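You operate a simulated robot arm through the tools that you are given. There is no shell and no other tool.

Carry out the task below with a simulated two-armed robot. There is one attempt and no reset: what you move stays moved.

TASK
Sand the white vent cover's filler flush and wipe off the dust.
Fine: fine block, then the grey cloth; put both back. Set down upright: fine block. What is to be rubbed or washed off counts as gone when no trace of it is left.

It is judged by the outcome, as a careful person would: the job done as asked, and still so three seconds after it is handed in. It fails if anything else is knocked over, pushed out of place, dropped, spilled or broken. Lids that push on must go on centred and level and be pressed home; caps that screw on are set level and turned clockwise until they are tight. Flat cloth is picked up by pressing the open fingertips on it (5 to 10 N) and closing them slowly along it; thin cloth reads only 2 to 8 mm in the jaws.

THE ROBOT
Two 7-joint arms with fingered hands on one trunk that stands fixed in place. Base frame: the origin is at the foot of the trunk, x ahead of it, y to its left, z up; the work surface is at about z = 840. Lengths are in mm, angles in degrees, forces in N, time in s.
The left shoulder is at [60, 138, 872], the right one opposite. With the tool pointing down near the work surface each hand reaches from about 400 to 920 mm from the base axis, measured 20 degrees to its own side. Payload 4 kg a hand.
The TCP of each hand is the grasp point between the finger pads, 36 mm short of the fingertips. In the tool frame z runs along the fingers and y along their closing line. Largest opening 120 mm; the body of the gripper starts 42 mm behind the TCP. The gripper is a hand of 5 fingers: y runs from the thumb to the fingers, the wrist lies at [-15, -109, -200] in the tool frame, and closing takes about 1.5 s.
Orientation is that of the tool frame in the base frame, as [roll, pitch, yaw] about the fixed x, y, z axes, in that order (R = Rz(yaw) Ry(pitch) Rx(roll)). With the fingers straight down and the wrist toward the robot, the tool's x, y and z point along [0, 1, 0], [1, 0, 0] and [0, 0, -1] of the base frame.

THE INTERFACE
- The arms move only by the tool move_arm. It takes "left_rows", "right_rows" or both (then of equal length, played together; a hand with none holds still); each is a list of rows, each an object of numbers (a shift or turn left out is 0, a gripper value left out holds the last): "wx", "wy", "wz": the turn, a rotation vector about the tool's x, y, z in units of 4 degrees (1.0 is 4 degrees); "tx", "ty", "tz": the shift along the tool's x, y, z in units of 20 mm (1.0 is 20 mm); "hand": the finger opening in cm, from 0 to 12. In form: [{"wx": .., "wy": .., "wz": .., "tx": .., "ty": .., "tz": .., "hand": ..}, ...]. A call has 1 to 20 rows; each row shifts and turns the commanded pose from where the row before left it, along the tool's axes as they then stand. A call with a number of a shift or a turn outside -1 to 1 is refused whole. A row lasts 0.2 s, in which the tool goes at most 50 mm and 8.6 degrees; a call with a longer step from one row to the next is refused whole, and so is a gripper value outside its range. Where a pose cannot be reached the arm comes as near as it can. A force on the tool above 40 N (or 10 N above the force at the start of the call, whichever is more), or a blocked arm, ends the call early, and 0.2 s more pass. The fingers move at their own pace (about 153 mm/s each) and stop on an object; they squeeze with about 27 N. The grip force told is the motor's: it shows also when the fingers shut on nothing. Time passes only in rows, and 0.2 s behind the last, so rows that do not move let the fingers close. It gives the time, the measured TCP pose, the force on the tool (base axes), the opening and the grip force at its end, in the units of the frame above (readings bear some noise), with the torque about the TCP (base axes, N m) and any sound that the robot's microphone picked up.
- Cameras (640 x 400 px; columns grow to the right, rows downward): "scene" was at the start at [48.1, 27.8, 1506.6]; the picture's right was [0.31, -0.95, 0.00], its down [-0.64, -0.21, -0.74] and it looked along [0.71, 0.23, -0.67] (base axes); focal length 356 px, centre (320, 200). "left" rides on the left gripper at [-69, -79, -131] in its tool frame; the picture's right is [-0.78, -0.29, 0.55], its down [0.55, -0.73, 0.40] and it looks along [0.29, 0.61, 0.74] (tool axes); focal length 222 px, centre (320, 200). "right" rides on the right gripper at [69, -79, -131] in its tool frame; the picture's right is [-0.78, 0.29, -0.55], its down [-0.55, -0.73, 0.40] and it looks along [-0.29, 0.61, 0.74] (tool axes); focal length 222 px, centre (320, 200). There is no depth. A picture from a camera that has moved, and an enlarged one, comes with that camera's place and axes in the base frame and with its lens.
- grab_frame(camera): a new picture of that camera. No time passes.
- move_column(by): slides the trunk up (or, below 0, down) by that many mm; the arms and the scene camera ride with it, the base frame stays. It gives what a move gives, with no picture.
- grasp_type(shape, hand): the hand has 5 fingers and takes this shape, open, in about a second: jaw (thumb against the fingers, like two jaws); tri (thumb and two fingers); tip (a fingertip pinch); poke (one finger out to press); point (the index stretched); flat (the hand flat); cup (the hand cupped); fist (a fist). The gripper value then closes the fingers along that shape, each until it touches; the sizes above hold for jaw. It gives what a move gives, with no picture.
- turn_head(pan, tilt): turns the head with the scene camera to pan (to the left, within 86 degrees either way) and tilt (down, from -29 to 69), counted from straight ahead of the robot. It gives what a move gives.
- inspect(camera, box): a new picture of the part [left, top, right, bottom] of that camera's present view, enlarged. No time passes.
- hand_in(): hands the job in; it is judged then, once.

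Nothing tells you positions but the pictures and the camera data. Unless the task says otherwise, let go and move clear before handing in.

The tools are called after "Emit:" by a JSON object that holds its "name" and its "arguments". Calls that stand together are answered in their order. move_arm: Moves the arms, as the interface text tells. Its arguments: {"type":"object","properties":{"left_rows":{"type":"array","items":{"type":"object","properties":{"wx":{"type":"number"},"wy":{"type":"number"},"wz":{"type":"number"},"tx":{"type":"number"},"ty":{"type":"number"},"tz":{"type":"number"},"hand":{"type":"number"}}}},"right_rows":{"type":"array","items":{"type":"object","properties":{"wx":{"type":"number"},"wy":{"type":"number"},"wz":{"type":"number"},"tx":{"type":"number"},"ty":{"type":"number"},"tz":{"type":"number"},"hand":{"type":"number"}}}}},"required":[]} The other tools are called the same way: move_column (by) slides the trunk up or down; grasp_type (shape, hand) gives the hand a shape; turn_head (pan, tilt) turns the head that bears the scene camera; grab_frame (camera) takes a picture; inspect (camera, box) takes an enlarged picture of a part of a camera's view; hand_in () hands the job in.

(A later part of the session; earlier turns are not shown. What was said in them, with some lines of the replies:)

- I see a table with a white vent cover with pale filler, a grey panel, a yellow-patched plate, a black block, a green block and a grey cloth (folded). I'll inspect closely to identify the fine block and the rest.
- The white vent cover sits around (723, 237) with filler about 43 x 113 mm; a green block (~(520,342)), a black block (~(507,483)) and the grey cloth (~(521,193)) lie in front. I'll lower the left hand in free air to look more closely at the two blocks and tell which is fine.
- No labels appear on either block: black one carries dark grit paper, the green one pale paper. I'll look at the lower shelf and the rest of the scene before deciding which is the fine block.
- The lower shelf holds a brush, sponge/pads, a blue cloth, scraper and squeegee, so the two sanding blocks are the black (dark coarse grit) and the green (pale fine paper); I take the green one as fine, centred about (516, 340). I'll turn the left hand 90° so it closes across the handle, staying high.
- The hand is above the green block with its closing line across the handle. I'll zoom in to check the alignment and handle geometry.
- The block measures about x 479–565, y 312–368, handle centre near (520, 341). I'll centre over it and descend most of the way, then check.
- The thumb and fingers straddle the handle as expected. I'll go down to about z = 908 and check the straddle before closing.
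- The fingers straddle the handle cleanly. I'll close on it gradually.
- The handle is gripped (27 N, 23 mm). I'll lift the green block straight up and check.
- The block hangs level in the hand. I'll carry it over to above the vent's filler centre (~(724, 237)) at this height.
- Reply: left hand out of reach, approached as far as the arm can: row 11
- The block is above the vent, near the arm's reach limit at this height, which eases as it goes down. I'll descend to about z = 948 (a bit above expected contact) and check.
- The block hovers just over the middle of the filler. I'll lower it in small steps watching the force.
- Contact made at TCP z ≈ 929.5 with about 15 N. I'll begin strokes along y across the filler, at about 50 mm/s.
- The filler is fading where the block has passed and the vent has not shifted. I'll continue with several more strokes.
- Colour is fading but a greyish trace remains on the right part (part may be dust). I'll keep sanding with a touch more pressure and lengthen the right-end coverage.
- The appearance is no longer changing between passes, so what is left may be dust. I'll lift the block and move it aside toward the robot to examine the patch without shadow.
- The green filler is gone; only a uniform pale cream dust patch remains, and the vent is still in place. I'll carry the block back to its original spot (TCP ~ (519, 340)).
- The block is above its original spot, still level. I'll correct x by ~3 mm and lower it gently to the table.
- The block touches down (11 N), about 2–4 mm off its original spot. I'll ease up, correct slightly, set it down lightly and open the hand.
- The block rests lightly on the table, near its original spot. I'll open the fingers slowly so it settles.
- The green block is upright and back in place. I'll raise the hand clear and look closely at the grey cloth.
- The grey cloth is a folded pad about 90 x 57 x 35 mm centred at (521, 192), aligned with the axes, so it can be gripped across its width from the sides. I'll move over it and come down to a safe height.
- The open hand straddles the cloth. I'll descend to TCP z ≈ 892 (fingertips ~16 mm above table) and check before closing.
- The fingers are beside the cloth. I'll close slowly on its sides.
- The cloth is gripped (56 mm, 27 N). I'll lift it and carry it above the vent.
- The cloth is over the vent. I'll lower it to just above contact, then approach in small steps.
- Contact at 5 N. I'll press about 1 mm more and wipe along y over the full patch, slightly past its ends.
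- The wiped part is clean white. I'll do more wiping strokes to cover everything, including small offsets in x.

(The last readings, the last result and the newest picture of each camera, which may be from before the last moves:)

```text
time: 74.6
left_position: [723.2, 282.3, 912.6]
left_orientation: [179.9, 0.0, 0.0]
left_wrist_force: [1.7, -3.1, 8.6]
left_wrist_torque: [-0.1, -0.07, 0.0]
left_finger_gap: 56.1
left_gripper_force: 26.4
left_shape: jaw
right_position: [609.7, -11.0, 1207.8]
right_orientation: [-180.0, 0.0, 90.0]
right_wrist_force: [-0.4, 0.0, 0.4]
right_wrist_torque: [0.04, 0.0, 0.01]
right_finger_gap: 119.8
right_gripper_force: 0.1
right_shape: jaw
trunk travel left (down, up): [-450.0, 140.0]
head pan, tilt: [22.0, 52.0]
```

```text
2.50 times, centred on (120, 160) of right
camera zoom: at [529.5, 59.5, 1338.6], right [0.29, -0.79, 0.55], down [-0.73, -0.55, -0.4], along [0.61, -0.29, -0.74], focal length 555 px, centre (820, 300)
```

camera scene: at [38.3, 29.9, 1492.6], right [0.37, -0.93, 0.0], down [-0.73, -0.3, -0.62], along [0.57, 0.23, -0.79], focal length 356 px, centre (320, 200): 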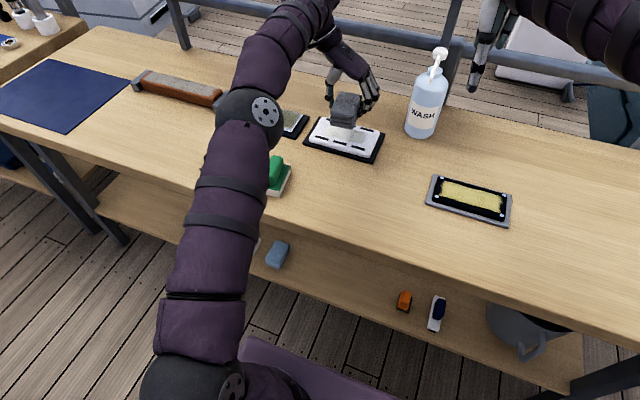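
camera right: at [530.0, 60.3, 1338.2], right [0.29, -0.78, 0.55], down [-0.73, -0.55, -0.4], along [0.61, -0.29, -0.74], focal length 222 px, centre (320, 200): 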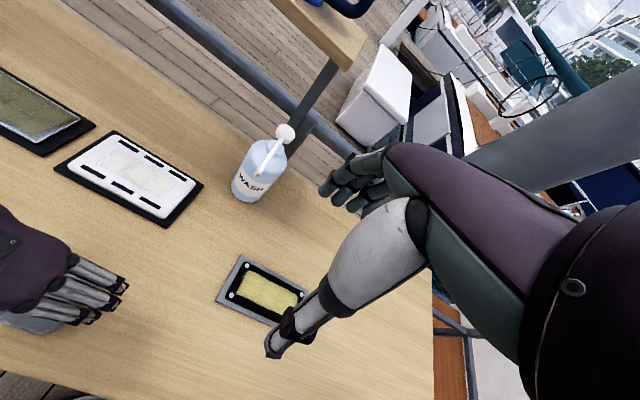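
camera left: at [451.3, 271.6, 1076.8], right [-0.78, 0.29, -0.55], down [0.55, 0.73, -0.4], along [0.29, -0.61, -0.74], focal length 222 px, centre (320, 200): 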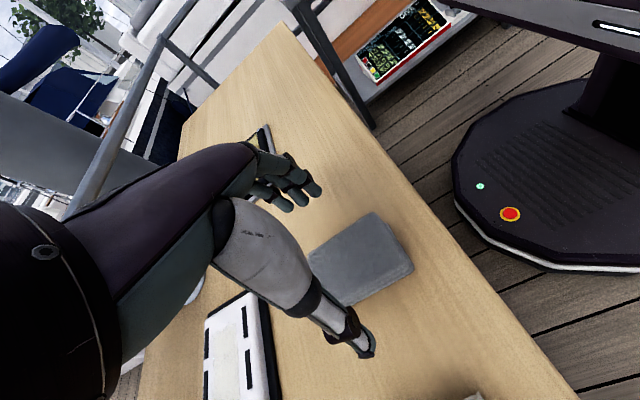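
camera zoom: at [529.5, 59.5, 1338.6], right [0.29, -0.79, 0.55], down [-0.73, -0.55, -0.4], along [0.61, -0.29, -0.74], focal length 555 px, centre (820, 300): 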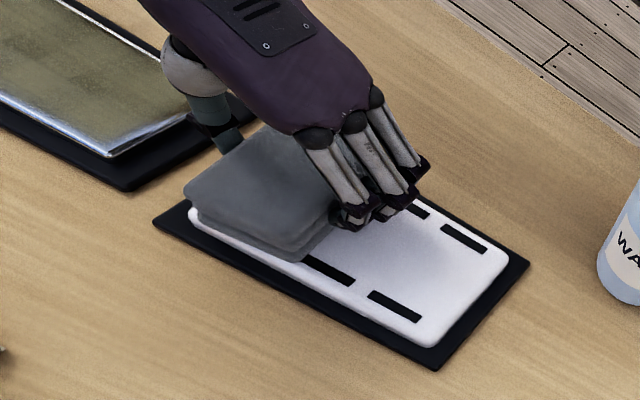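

It looks white now. I'll do one more round trip, then lift and inspect while still holding the cloth.

Emit:
{"name": "move_arm", "arguments": {"left_rows": [{"ty": 0.4}, {"ty": 0.5}, {"ty": 0.5}, {"ty": 0.5}, {"ty": 0.5}, {"ty": 0.5}, {"ty": 0.5}, {"ty": 0.5}, {"ty": 0.5}, {"ty": 0.4}, {"ty": -0.4}, {"ty": -0.5}, {"ty": -0.5}, {"ty": -0.5}, {"ty": -0.5}, {"ty": -0.5}, {"ty": -0.5}, {"ty": -0.5}, {"ty": -0.5}, {"ty": -0.4}]}}

Emit:
{"name": "move_arm", "arguments": {"left_rows": [{"tz": -0.5}, {"tz": -1}, {"tz": -1}, {"tz": -0.5, "tx": -0.5}, {"tx": -1, "ty": 0.3}, {"tx": -1, "ty": 0.3}, {"tx": -1, "ty": 0.3}, {"tx": -1, "ty": 0.3}, {"tx": -1, "ty": 0.3}, {"tx": -1, "ty": 0.3}, {"tx": -1, "ty": 0.3}, {"tx": -1, "ty": 0.3}, {}]}}

Emit:
{"name": "inspect", "arguments": {"camera": "scene", "box": [290, 100, 390, 170]}}

Emit:
{"name": "inspect", "arguments": {"camera": "right", "box": [40, 110, 220, 240]}}

Emit:
{"name": "grab_frame", "arguments": {"camera": "scene"}}

```text
time: 78.8
left_position: [720.8, 282.5, 912.3]
left_orientation: [180.0, -0.1, -0.1]
left_wrist_force: [0.7, -4.0, 6.1]
left_wrist_torque: [-0.1, -0.03, 0.01]
left_finger_gap: 55.7
left_gripper_force: 26.8
left_shape: jaw
right_position: [610.0, -8.9, 1207.6]
right_orientation: [-179.9, 0.0, 90.0]
right_wrist_force: [-0.2, -0.3, 0.5]
right_wrist_torque: [-0.02, -0.01, 0.02]
right_finger_gap: 119.8
right_gripper_force: 0.0
right_shape: jaw
trunk travel left (down, up): [-450.0, 140.0]
head pan, tilt: [22.0, 52.0]
```

```text
time: 81.6
left_position: [552.9, 236.7, 972.1]
left_orientation: [180.0, 0.0, 0.0]
left_wrist_force: [-0.6, 0.2, 0.0]
left_wrist_torque: [0.0, -0.06, 0.0]
left_finger_gap: 55.6
left_gripper_force: 27.3
left_shape: jaw
right_position: [611.8, -8.6, 1207.4]
right_orientation: [-180.0, 0.0, 90.1]
right_wrist_force: [1.1, 0.7, 0.5]
right_wrist_torque: [0.02, 0.0, -0.01]
right_finger_gap: 119.6
right_gripper_force: 0.0
right_shape: jaw
trunk travel left (down, up): [-450.0, 140.0]
head pan, tilt: [22.0, 52.0]
```

```text
5.71 times, centred on (340, 135) of scene
camera zoom: at [38.5, 30.0, 1492.6], right [0.37, -0.93, 0.0], down [-0.73, -0.3, -0.62], along [0.57, 0.23, -0.79], focal length 2037 px, centre (206, 571)
```

zoom: 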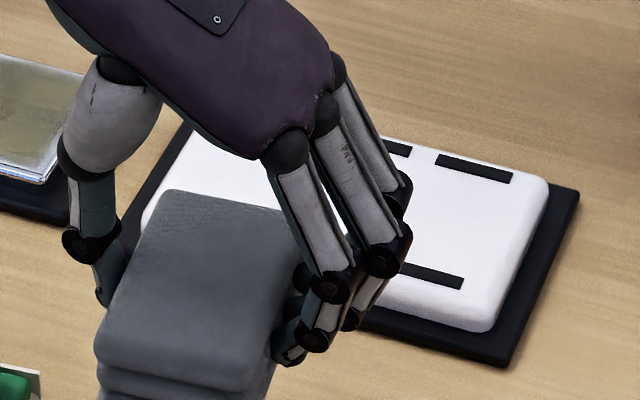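

```text
3.08 times, centred on (130, 175) of right
camera zoom: at [530.2, 60.4, 1338.0], right [0.29, -0.78, 0.55], down [-0.73, -0.55, -0.4], along [0.61, -0.29, -0.74], focal length 684 px, centre (905, 277)
```

zoom: 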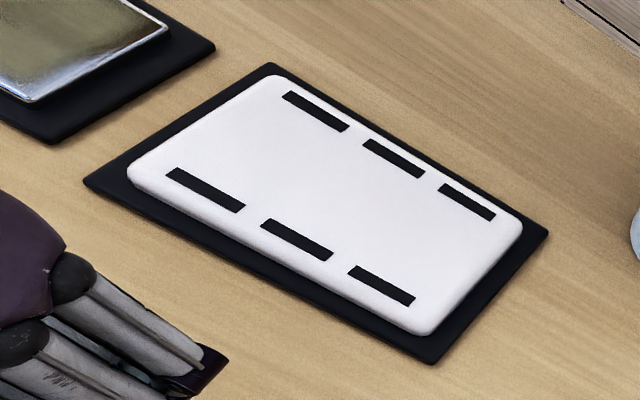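

```text
taken
camera scene: at [38.5, 30.0, 1492.6], right [0.37, -0.93, 0.0], down [-0.73, -0.3, -0.62], along [0.57, 0.23, -0.79], focal length 356 px, centre (320, 200)
```

scene: 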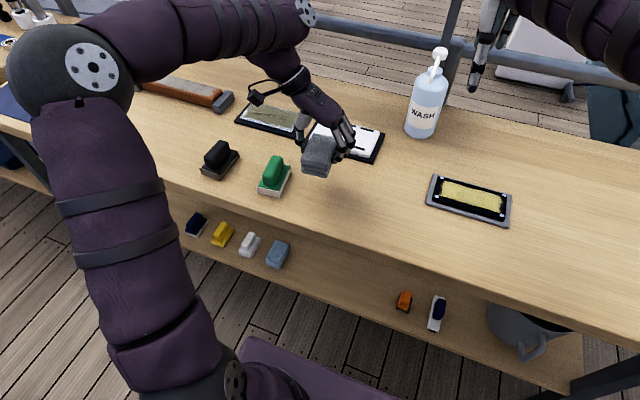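

The vent cover looks uniformly white with no patch. I'll take the cloth back to its original spot (TCP ~ (521.5, 193)) and have a closer look at the vent on the way.

Emit:
{"name": "move_arm", "arguments": {"left_rows": [{"tx": -0.5, "ty": 0.7}, {"tx": -0.5, "ty": 0.7}, {"tx": -0.55, "ty": 0.78}, {}, {"tz": 1}, {"tz": 1}, {"tz": 1}, {}]}}

Emit:
{"name": "inspect", "arguments": {"camera": "right", "box": [50, 120, 200, 230]}}

Emit:
{"name": "inspect", "arguments": {"camera": "scene", "box": [260, 120, 400, 230]}}

```text
time: 83.4
left_position: [519.3, 193.1, 911.4]
left_orientation: [-179.9, 0.1, 0.1]
left_wrist_force: [0.2, 0.4, 0.1]
left_wrist_torque: [0.0, -0.05, 0.01]
left_finger_gap: 55.1
left_gripper_force: 27.2
left_shape: jaw
right_position: [609.9, -9.0, 1207.5]
right_orientation: [179.9, 0.1, 89.9]
right_wrist_force: [-0.2, 0.0, 0.2]
right_wrist_torque: [-0.02, 0.01, -0.02]
right_finger_gap: 119.9
right_gripper_force: 0.0
right_shape: jaw
trunk travel left (down, up): [-450.0, 140.0]
head pan, tilt: [22.0, 52.0]
```

```text
3.64 times, centred on (125, 175) of right
camera zoom: at [530.0, 60.3, 1338.2], right [0.29, -0.78, 0.55], down [-0.73, -0.55, -0.4], along [0.61, -0.29, -0.74], focal length 808 px, centre (1029, 291)
```

zoom: 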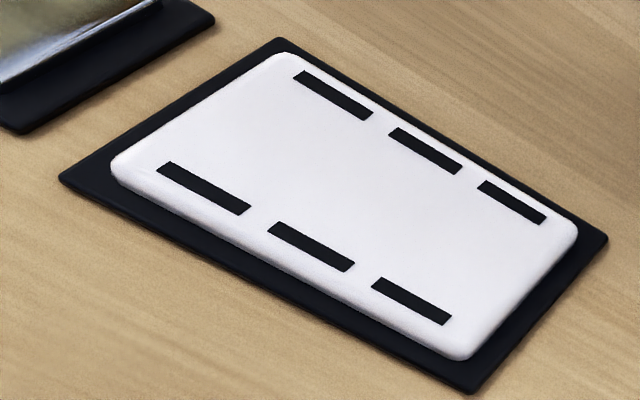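

```text
3.64 times, centred on (330, 175) of scene
camera zoom: at [38.3, 29.9, 1492.6], right [0.37, -0.93, 0.0], down [-0.73, -0.3, -0.62], along [0.57, 0.23, -0.79], focal length 1296 px, centre (284, 291)
```

zoom: 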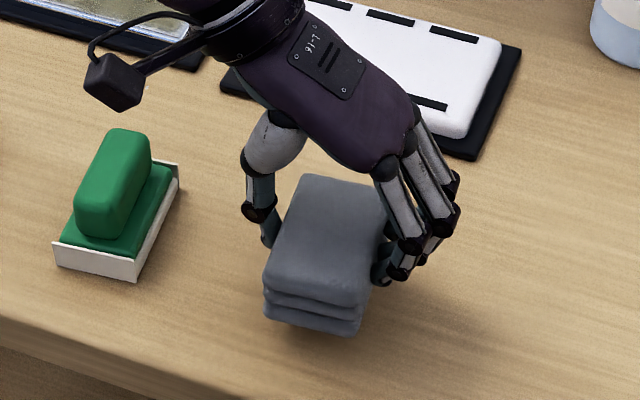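

The vent is clean. I'll lower the cloth onto its original place in small steps.

Emit:
{"name": "move_arm", "arguments": {"left_rows": [{"tx": 0.1, "tz": 0.4}, {"tz": 0.3}, {"tz": 0.1}, {"tz": 0.05}, {}]}}

Emit:
{"name": "move_arm", "arguments": {"left_rows": [{"tz": 0.05}, {"tz": 0.05}, {}]}}

Emit:
{"name": "inspect", "arguments": {"camera": "scene", "box": [260, 120, 400, 230]}}

```text
time: 84.6
left_position: [522.2, 191.9, 895.2]
left_orientation: [-180.0, 0.0, 0.0]
left_wrist_force: [0.8, 0.3, 0.2]
left_wrist_torque: [-0.01, 0.02, 0.02]
left_finger_gap: 55.7
left_gripper_force: 27.1
left_shape: jaw
right_position: [611.1, -8.6, 1207.6]
right_orientation: [180.0, 0.0, 90.0]
right_wrist_force: [-0.1, 0.0, -0.3]
right_wrist_torque: [-0.01, 0.0, -0.02]
right_finger_gap: 119.6
right_gripper_force: 0.1
right_shape: jaw
trunk travel left (down, up): [-450.0, 140.0]
head pan, tilt: [22.0, 52.0]
```

```text
time: 85.4
left_position: [521.9, 192.5, 892.5]
left_orientation: [-179.9, 0.0, 0.0]
left_wrist_force: [0.2, -0.5, 0.0]
left_wrist_torque: [-0.03, -0.03, 0.02]
left_finger_gap: 55.5
left_gripper_force: 27.0
left_shape: jaw
right_position: [611.1, -8.8, 1207.9]
right_orientation: [-180.0, 0.0, 90.0]
right_wrist_force: [-1.6, -0.3, 0.4]
right_wrist_torque: [0.0, -0.03, 0.0]
right_finger_gap: 119.8
right_gripper_force: 0.0
right_shape: jaw
trunk travel left (down, up): [-450.0, 140.0]
head pan, tilt: [22.0, 52.0]
```

```text
3.64 times, centred on (330, 175) of scene
camera zoom: at [38.4, 29.9, 1492.6], right [0.37, -0.93, 0.0], down [-0.73, -0.3, -0.62], along [0.57, 0.23, -0.79], focal length 1296 px, centre (284, 291)
```

zoom: 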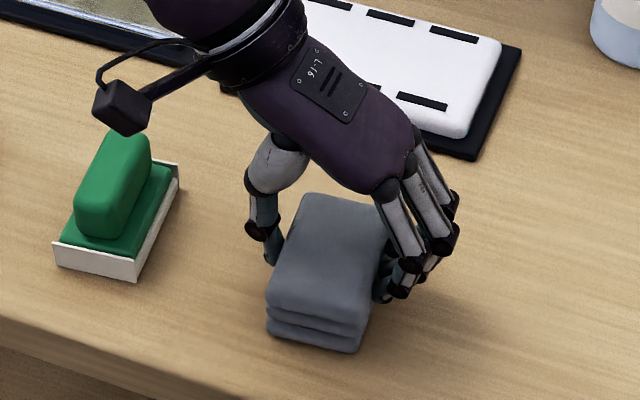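

Emit:
{"name": "move_arm", "arguments": {"left_rows": [{"tz": 0.05}, {"tz": 0.05}, {}]}}

```text
time: 86.2
left_position: [522.1, 193.4, 890.6]
left_orientation: [180.0, -0.1, 0.0]
left_wrist_force: [0.0, -0.3, -0.3]
left_wrist_torque: [-0.04, 0.01, -0.01]
left_finger_gap: 55.4
left_gripper_force: 27.1
left_shape: jaw
right_position: [610.5, -10.6, 1208.2]
right_orientation: [179.9, 0.0, 90.0]
right_wrist_force: [-1.0, -0.2, 0.7]
right_wrist_torque: [-0.04, -0.01, 0.01]
right_finger_gap: 119.8
right_gripper_force: 0.0
right_shape: jaw
trunk travel left (down, up): [-450.0, 140.0]
head pan, tilt: [22.0, 52.0]
```

The cloth has not quite touched yet, so I'll keep lowering by 1 mm steps until there is light contact.

Emit:
{"name": "move_arm", "arguments": {"left_rows": [{"tz": 0.05}, {}]}}

Emit:
{"name": "move_arm", "arguments": {"left_rows": [{"tz": 0.05}, {}]}}

```text
time: 86.8
left_position: [523.0, 192.1, 889.9]
left_orientation: [180.0, -0.1, 0.0]
left_wrist_force: [-0.6, 1.4, 5.4]
left_wrist_torque: [0.0, 0.01, 0.04]
left_finger_gap: 55.4
left_gripper_force: 26.8
left_shape: jaw
right_position: [610.6, -8.9, 1207.1]
right_orientation: [-180.0, 0.0, 90.1]
right_wrist_force: [-0.3, -0.5, 0.5]
right_wrist_torque: [0.01, 0.03, 0.02]
right_finger_gap: 119.9
right_gripper_force: 0.1
right_shape: jaw
trunk travel left (down, up): [-450.0, 140.0]
head pan, tilt: [22.0, 52.0]
```

```text
time: 87.4
left_position: [523.4, 192.0, 890.0]
left_orientation: [180.0, -0.1, 0.1]
left_wrist_force: [-0.4, 0.9, 11.8]
left_wrist_torque: [0.04, -0.01, 0.0]
left_finger_gap: 55.5
left_gripper_force: 27.4
left_shape: jaw
right_position: [609.7, -8.0, 1209.0]
right_orientation: [180.0, 0.0, 90.1]
right_wrist_force: [0.1, 0.1, -0.2]
right_wrist_torque: [0.0, 0.01, 0.0]
right_finger_gap: 119.7
right_gripper_force: 0.1
right_shape: jaw
trunk travel left (down, up): [-450.0, 140.0]
head pan, tilt: [22.0, 52.0]
```

The cloth is on the table (about 12 N). I'll relieve the pressure a little and open the fingers slowly.

Emit:
{"name": "move_arm", "arguments": {"left_rows": [{"tz": -0.06}, {}, {"hand": 5.8}, {"hand": 6.2}, {"hand": 7}, {"hand": 8}, {"hand": 10}, {"hand": 12}, {}, {}]}}

Emit:
{"name": "inspect", "arguments": {"camera": "scene", "box": [260, 120, 400, 230]}}

Emit:
{"name": "move_arm", "arguments": {"left_rows": [{"tz": -1}, {"tz": -1}, {"tz": -1}, {"tz": -1}, {"tz": -1}, {"tz": -1}, {"ty": -1}, {"ty": -1}, {"ty": -1}, {"ty": -1}, {"ty": -1}, {"ty": -1}, {}]}}

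Emit:
{"name": "grab_frame", "arguments": {"camera": "scene"}}

Emit:
{"name": "inspect", "arguments": {"camera": "scene", "box": [280, 140, 400, 230]}}

Emit:
{"name": "inspect", "arguments": {"camera": "scene", "box": [290, 100, 400, 175]}}

Emit:
{"name": "inspect", "arguments": {"camera": "scene", "box": [190, 130, 310, 210]}}

```text
time: 89.6
left_position: [522.7, 193.1, 890.9]
left_orientation: [180.0, 0.1, -0.1]
left_wrist_force: [-0.3, 0.7, 0.3]
left_wrist_torque: [0.01, 0.0, 0.05]
left_finger_gap: 119.4
left_gripper_force: 0.1
left_shape: jaw
right_position: [609.1, -9.4, 1208.1]
right_orientation: [-180.0, 0.1, 90.1]
right_wrist_force: [0.0, -0.6, 0.3]
right_wrist_torque: [-0.03, -0.01, -0.01]
right_finger_gap: 119.4
right_gripper_force: 0.0
right_shape: jaw
trunk travel left (down, up): [-450.0, 140.0]
head pan, tilt: [22.0, 52.0]
```

```text
3.64 times, centred on (330, 175) of scene
camera zoom: at [38.3, 29.9, 1492.6], right [0.37, -0.93, 0.0], down [-0.73, -0.3, -0.62], along [0.57, 0.23, -0.79], focal length 1296 px, centre (284, 291)
```

zoom: 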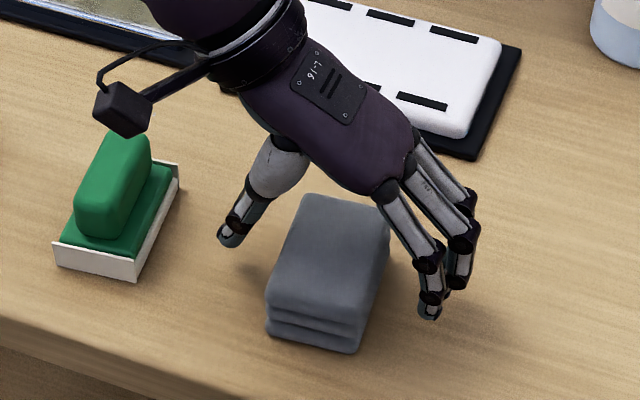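

```text
time: 92.4
left_position: [523.9, 311.8, 1010.9]
left_orientation: [-180.0, 0.0, 0.0]
left_wrist_force: [-0.1, 0.7, -0.9]
left_wrist_torque: [0.02, -0.01, 0.01]
left_finger_gap: 119.7
left_gripper_force: 0.1
left_shape: jaw
right_position: [609.8, -9.0, 1207.6]
right_orientation: [180.0, 0.0, 90.0]
right_wrist_force: [0.3, 0.1, -0.5]
right_wrist_torque: [0.0, -0.01, 0.0]
right_finger_gap: 119.5
right_gripper_force: 0.1
right_shape: jaw
trunk travel left (down, up): [-450.0, 140.0]
head pan, tilt: [22.0, 52.0]
```

```text
taken
camera scene: at [38.3, 29.8, 1492.6], right [0.37, -0.93, 0.0], down [-0.73, -0.3, -0.62], along [0.57, 0.23, -0.79], focal length 356 px, centre (320, 200)
```

scene: 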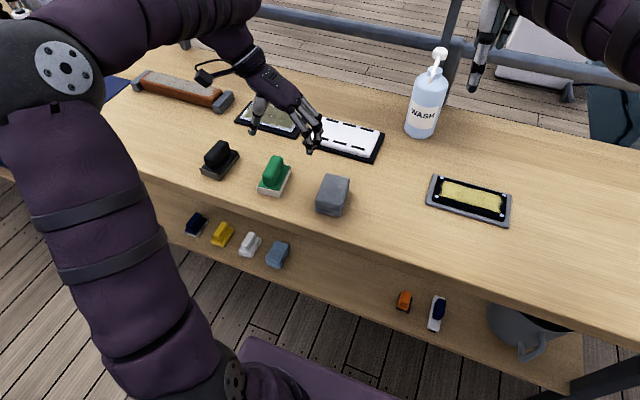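

```text
4.44 times, centred on (340, 185) of scene
camera zoom: at [38.3, 29.8, 1492.6], right [0.37, -0.93, 0.0], down [-0.73, -0.3, -0.62], along [0.57, 0.23, -0.79], focal length 1585 px, centre (231, 267)
```

zoom: 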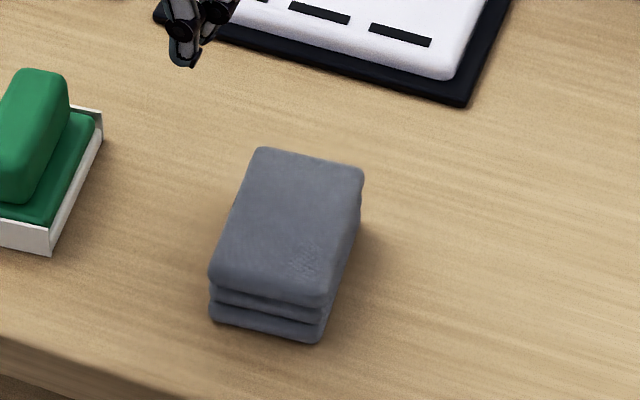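

```text
5.33 times, centred on (345, 138) of scene
camera zoom: at [38.3, 29.8, 1492.6], right [0.37, -0.93, 0.0], down [-0.73, -0.3, -0.62], along [0.57, 0.23, -0.79], focal length 1902 px, centre (187, 533)
```

zoom: 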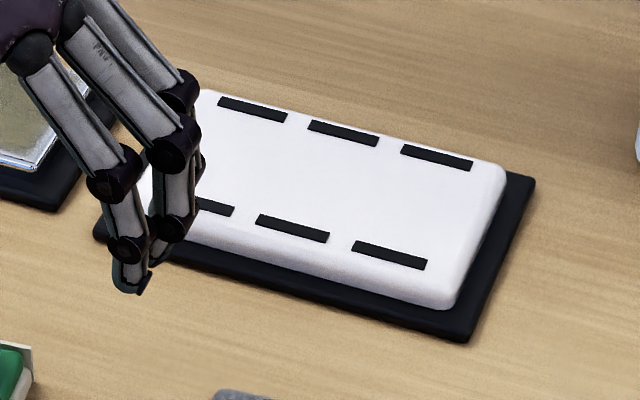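

```text
5.00 times, centred on (250, 170) of scene
camera zoom: at [38.3, 29.8, 1492.6], right [0.37, -0.93, 0.0], down [-0.73, -0.3, -0.62], along [0.57, 0.23, -0.79], focal length 1783 px, centre (670, 350)
```

zoom: 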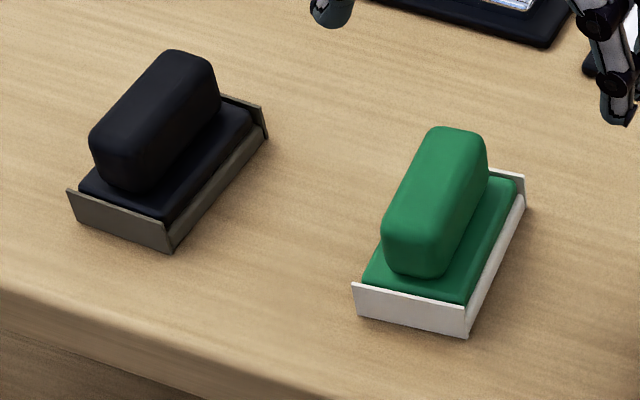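

Both block and cloth are back in place and the vent looks clean. I'll raise the left hand well clear and take a final close look at the whole vent.

Emit:
{"name": "move_arm", "arguments": {"left_rows": [{"tz": -1}, {"tz": -1}, {"tz": -1}, {"tz": -1}, {"tz": -1}, {"tz": -1}, {"ty": -1}, {"ty": -1}, {"ty": -1}, {"ty": -1}, {"ty": -1}, {}]}}

Emit:
{"name": "turn_head", "arguments": {"pan": 18.1, "tilt": 41.9}}

Emit:
{"name": "grab_frame", "arguments": {"camera": "scene"}}

Emit:
{"name": "inspect", "arguments": {"camera": "scene", "box": [280, 175, 370, 235]}}

Emit:
{"name": "inspect", "arguments": {"camera": "scene", "box": [160, 160, 380, 300]}}

Emit:
{"name": "inspect", "arguments": {"camera": "right", "box": [50, 120, 200, 230]}}

```text
time: 95.0
left_position: [522.9, 413.1, 1130.1]
left_orientation: [-179.9, 0.0, 0.1]
left_wrist_force: [0.1, -0.1, 0.0]
left_wrist_torque: [-0.02, 0.0, -0.01]
left_finger_gap: 119.7
left_gripper_force: 0.0
left_shape: jaw
right_position: [609.2, -9.4, 1208.6]
right_orientation: [-179.9, 0.0, 90.0]
right_wrist_force: [-0.5, 0.7, 0.1]
right_wrist_torque: [0.01, 0.0, 0.01]
right_finger_gap: 119.9
right_gripper_force: 0.1
right_shape: jaw
trunk travel left (down, up): [-450.0, 140.0]
head pan, tilt: [22.0, 52.0]
```

```text
time: 95.7
left_position: [521.4, 412.7, 1129.5]
left_orientation: [179.9, 0.0, -0.1]
left_wrist_force: [0.3, -0.4, 0.4]
left_wrist_torque: [-0.02, 0.01, 0.01]
left_finger_gap: 119.8
left_gripper_force: 0.0
left_shape: jaw
right_position: [610.0, -9.4, 1208.3]
right_orientation: [-180.0, 0.0, 89.9]
right_wrist_force: [0.2, 0.2, 0.6]
right_wrist_torque: [0.0, 0.0, -0.01]
right_finger_gap: 119.7
right_gripper_force: 0.1
right_shape: jaw
trunk travel left (down, up): [-450.0, 140.0]
head pan, tilt: [18.1, 41.9]
```

```text
taken
camera scene: at [48.2, 27.8, 1506.6], right [0.31, -0.95, 0.0], down [-0.64, -0.21, -0.74], along [0.71, 0.23, -0.67], focal length 356 px, centre (320, 200)
```

scene: 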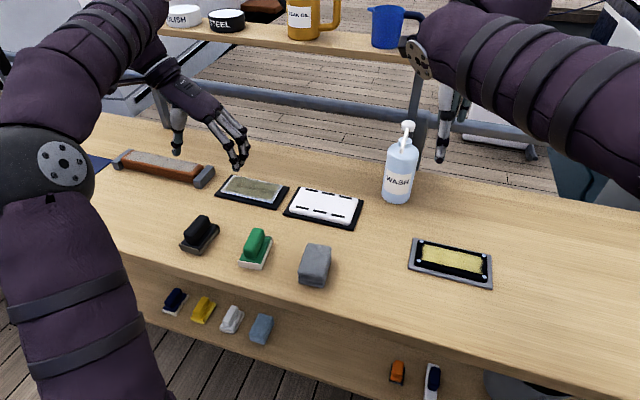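

```text
6.67 times, centred on (325, 205) of scene
camera zoom: at [48.2, 27.8, 1506.6], right [0.31, -0.95, 0.0], down [-0.64, -0.21, -0.74], along [0.71, 0.23, -0.67], focal length 2377 px, centre (287, 167)
```

zoom: 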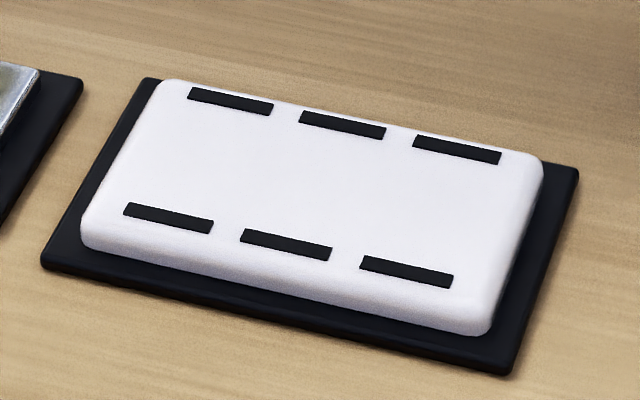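

```text
2.86 times, centred on (270, 230) of scene
camera zoom: at [48.2, 27.8, 1506.6], right [0.31, -0.95, 0.0], down [-0.64, -0.21, -0.74], along [0.71, 0.23, -0.67], focal length 1019 px, centre (463, 114)
```

zoom: 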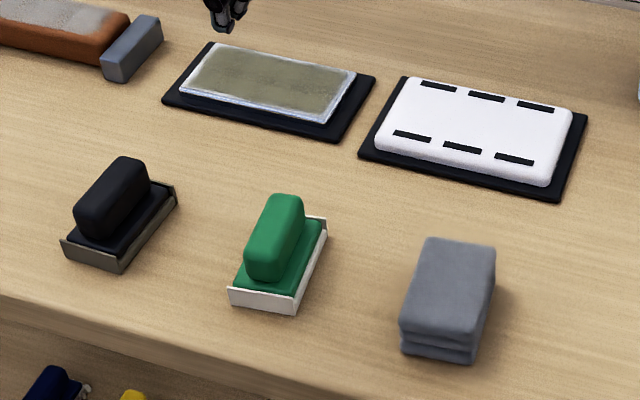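

```text
3.64 times, centred on (125, 175) of right
camera zoom: at [530.0, 60.3, 1338.2], right [0.29, -0.78, 0.55], down [-0.73, -0.55, -0.4], along [0.61, -0.29, -0.74], focal length 808 px, centre (1029, 291)
```

zoom: 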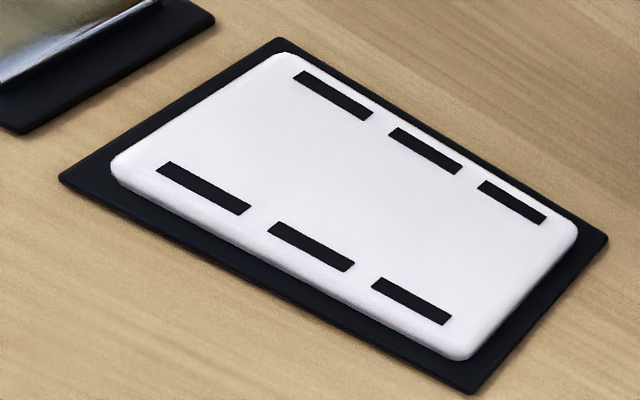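

The whole scene matches the start except the cleaned vent; I'll take one extreme close-up of the former patch to be sure no trace is left.

Emit:
{"name": "inspect", "arguments": {"camera": "scene", "box": [298, 188, 350, 220]}}

Emit:
{"name": "inspect", "arguments": {"camera": "right", "box": [85, 140, 185, 210]}}

Emit:
{"name": "grab_frame", "arguments": {"camera": "left"}}

```text
12.31 times, centred on (324, 204) of scene
camera zoom: at [48.2, 27.8, 1506.6], right [0.31, -0.95, 0.0], down [-0.64, -0.21, -0.74], along [0.71, 0.23, -0.67], focal length 4388 px, centre (271, 151)
```

zoom: 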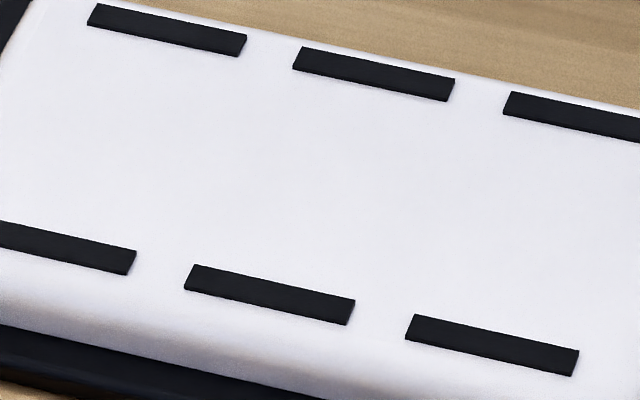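

```text
5.71 times, centred on (135, 175) of right
camera zoom: at [530.0, 60.3, 1338.2], right [0.29, -0.78, 0.55], down [-0.73, -0.55, -0.4], along [0.61, -0.29, -0.74], focal length 1269 px, centre (1377, 343)
```

zoom: 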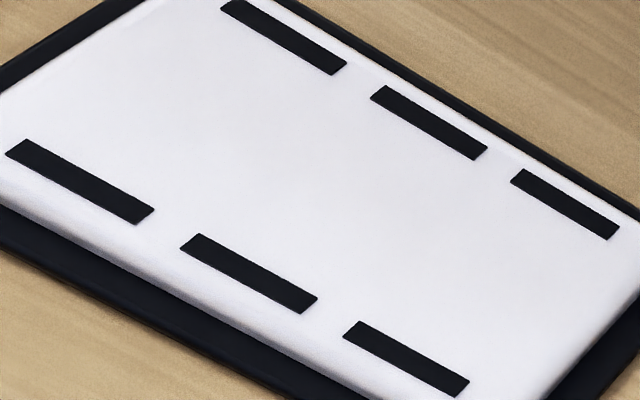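

```text
taken
camera left: at [454.2, 492.3, 1260.3], right [-0.78, 0.29, -0.55], down [0.55, 0.73, -0.4], along [0.29, -0.61, -0.74], focal length 222 px, centre (320, 200)
```

left: 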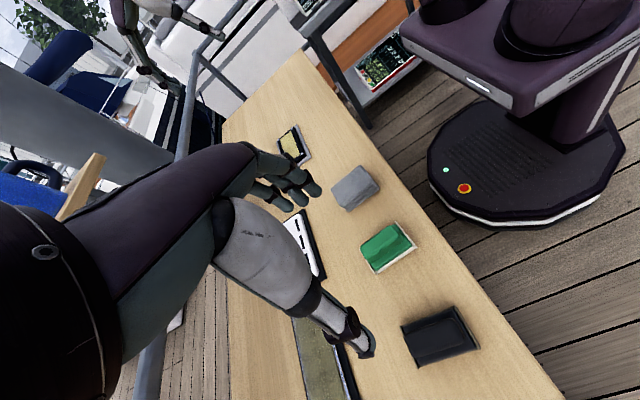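

I'll check the former patch's boundary at higher zoom for any remaining tint.

Emit:
{"name": "inspect", "arguments": {"camera": "scene", "box": [296, 190, 322, 208]}}

Emit:
{"name": "inspect", "arguments": {"camera": "scene", "box": [328, 196, 356, 216]}}

```text
16.00 times, centred on (309, 199) of scene
camera zoom: at [48.2, 27.8, 1506.6], right [0.31, -0.95, 0.0], down [-0.64, -0.21, -0.74], along [0.71, 0.23, -0.67], focal length 5705 px, centre (496, 216)
```

zoom: 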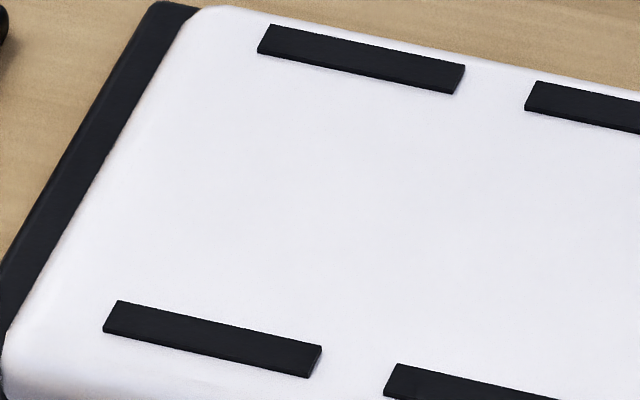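

```text
16.00 times, centred on (342, 206) of scene
camera zoom: at [48.2, 27.8, 1506.6], right [0.31, -0.95, 0.0], down [-0.64, -0.21, -0.74], along [0.71, 0.23, -0.67], focal length 5705 px, centre (-32, 104)
```

zoom: 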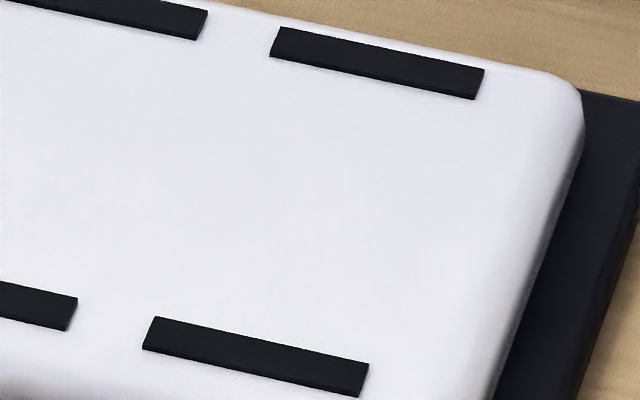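

The vent cover is evenly white, with no edge of the old patch visible. The green block stands upright in its place, the grey cloth is back, and both hands are clear, so I'm handing in.

Emit:
{"name": "hand_in", "arguments": {}}

```text
The job is handed in.
```

I sanded the filler off the white vent cover with the green block and wiped away the dust with the grey cloth, then handed the job in. In the close-ups before hand-in the cover was evenly white, with no trace of filler or dust and no edge of the old patch showing.

- **Fine block:** neither sanding block is labelled. I took the green one as fine because its paper is pale, while the black one's grit is dark and coarser-looking.
- **Put back:** the block stands upright within a few millimetres of where it was. The cloth is back in its place too, turned a few degrees from how it lay.
- **Everything else:** nothing else looked moved or knocked over in the last pictures.
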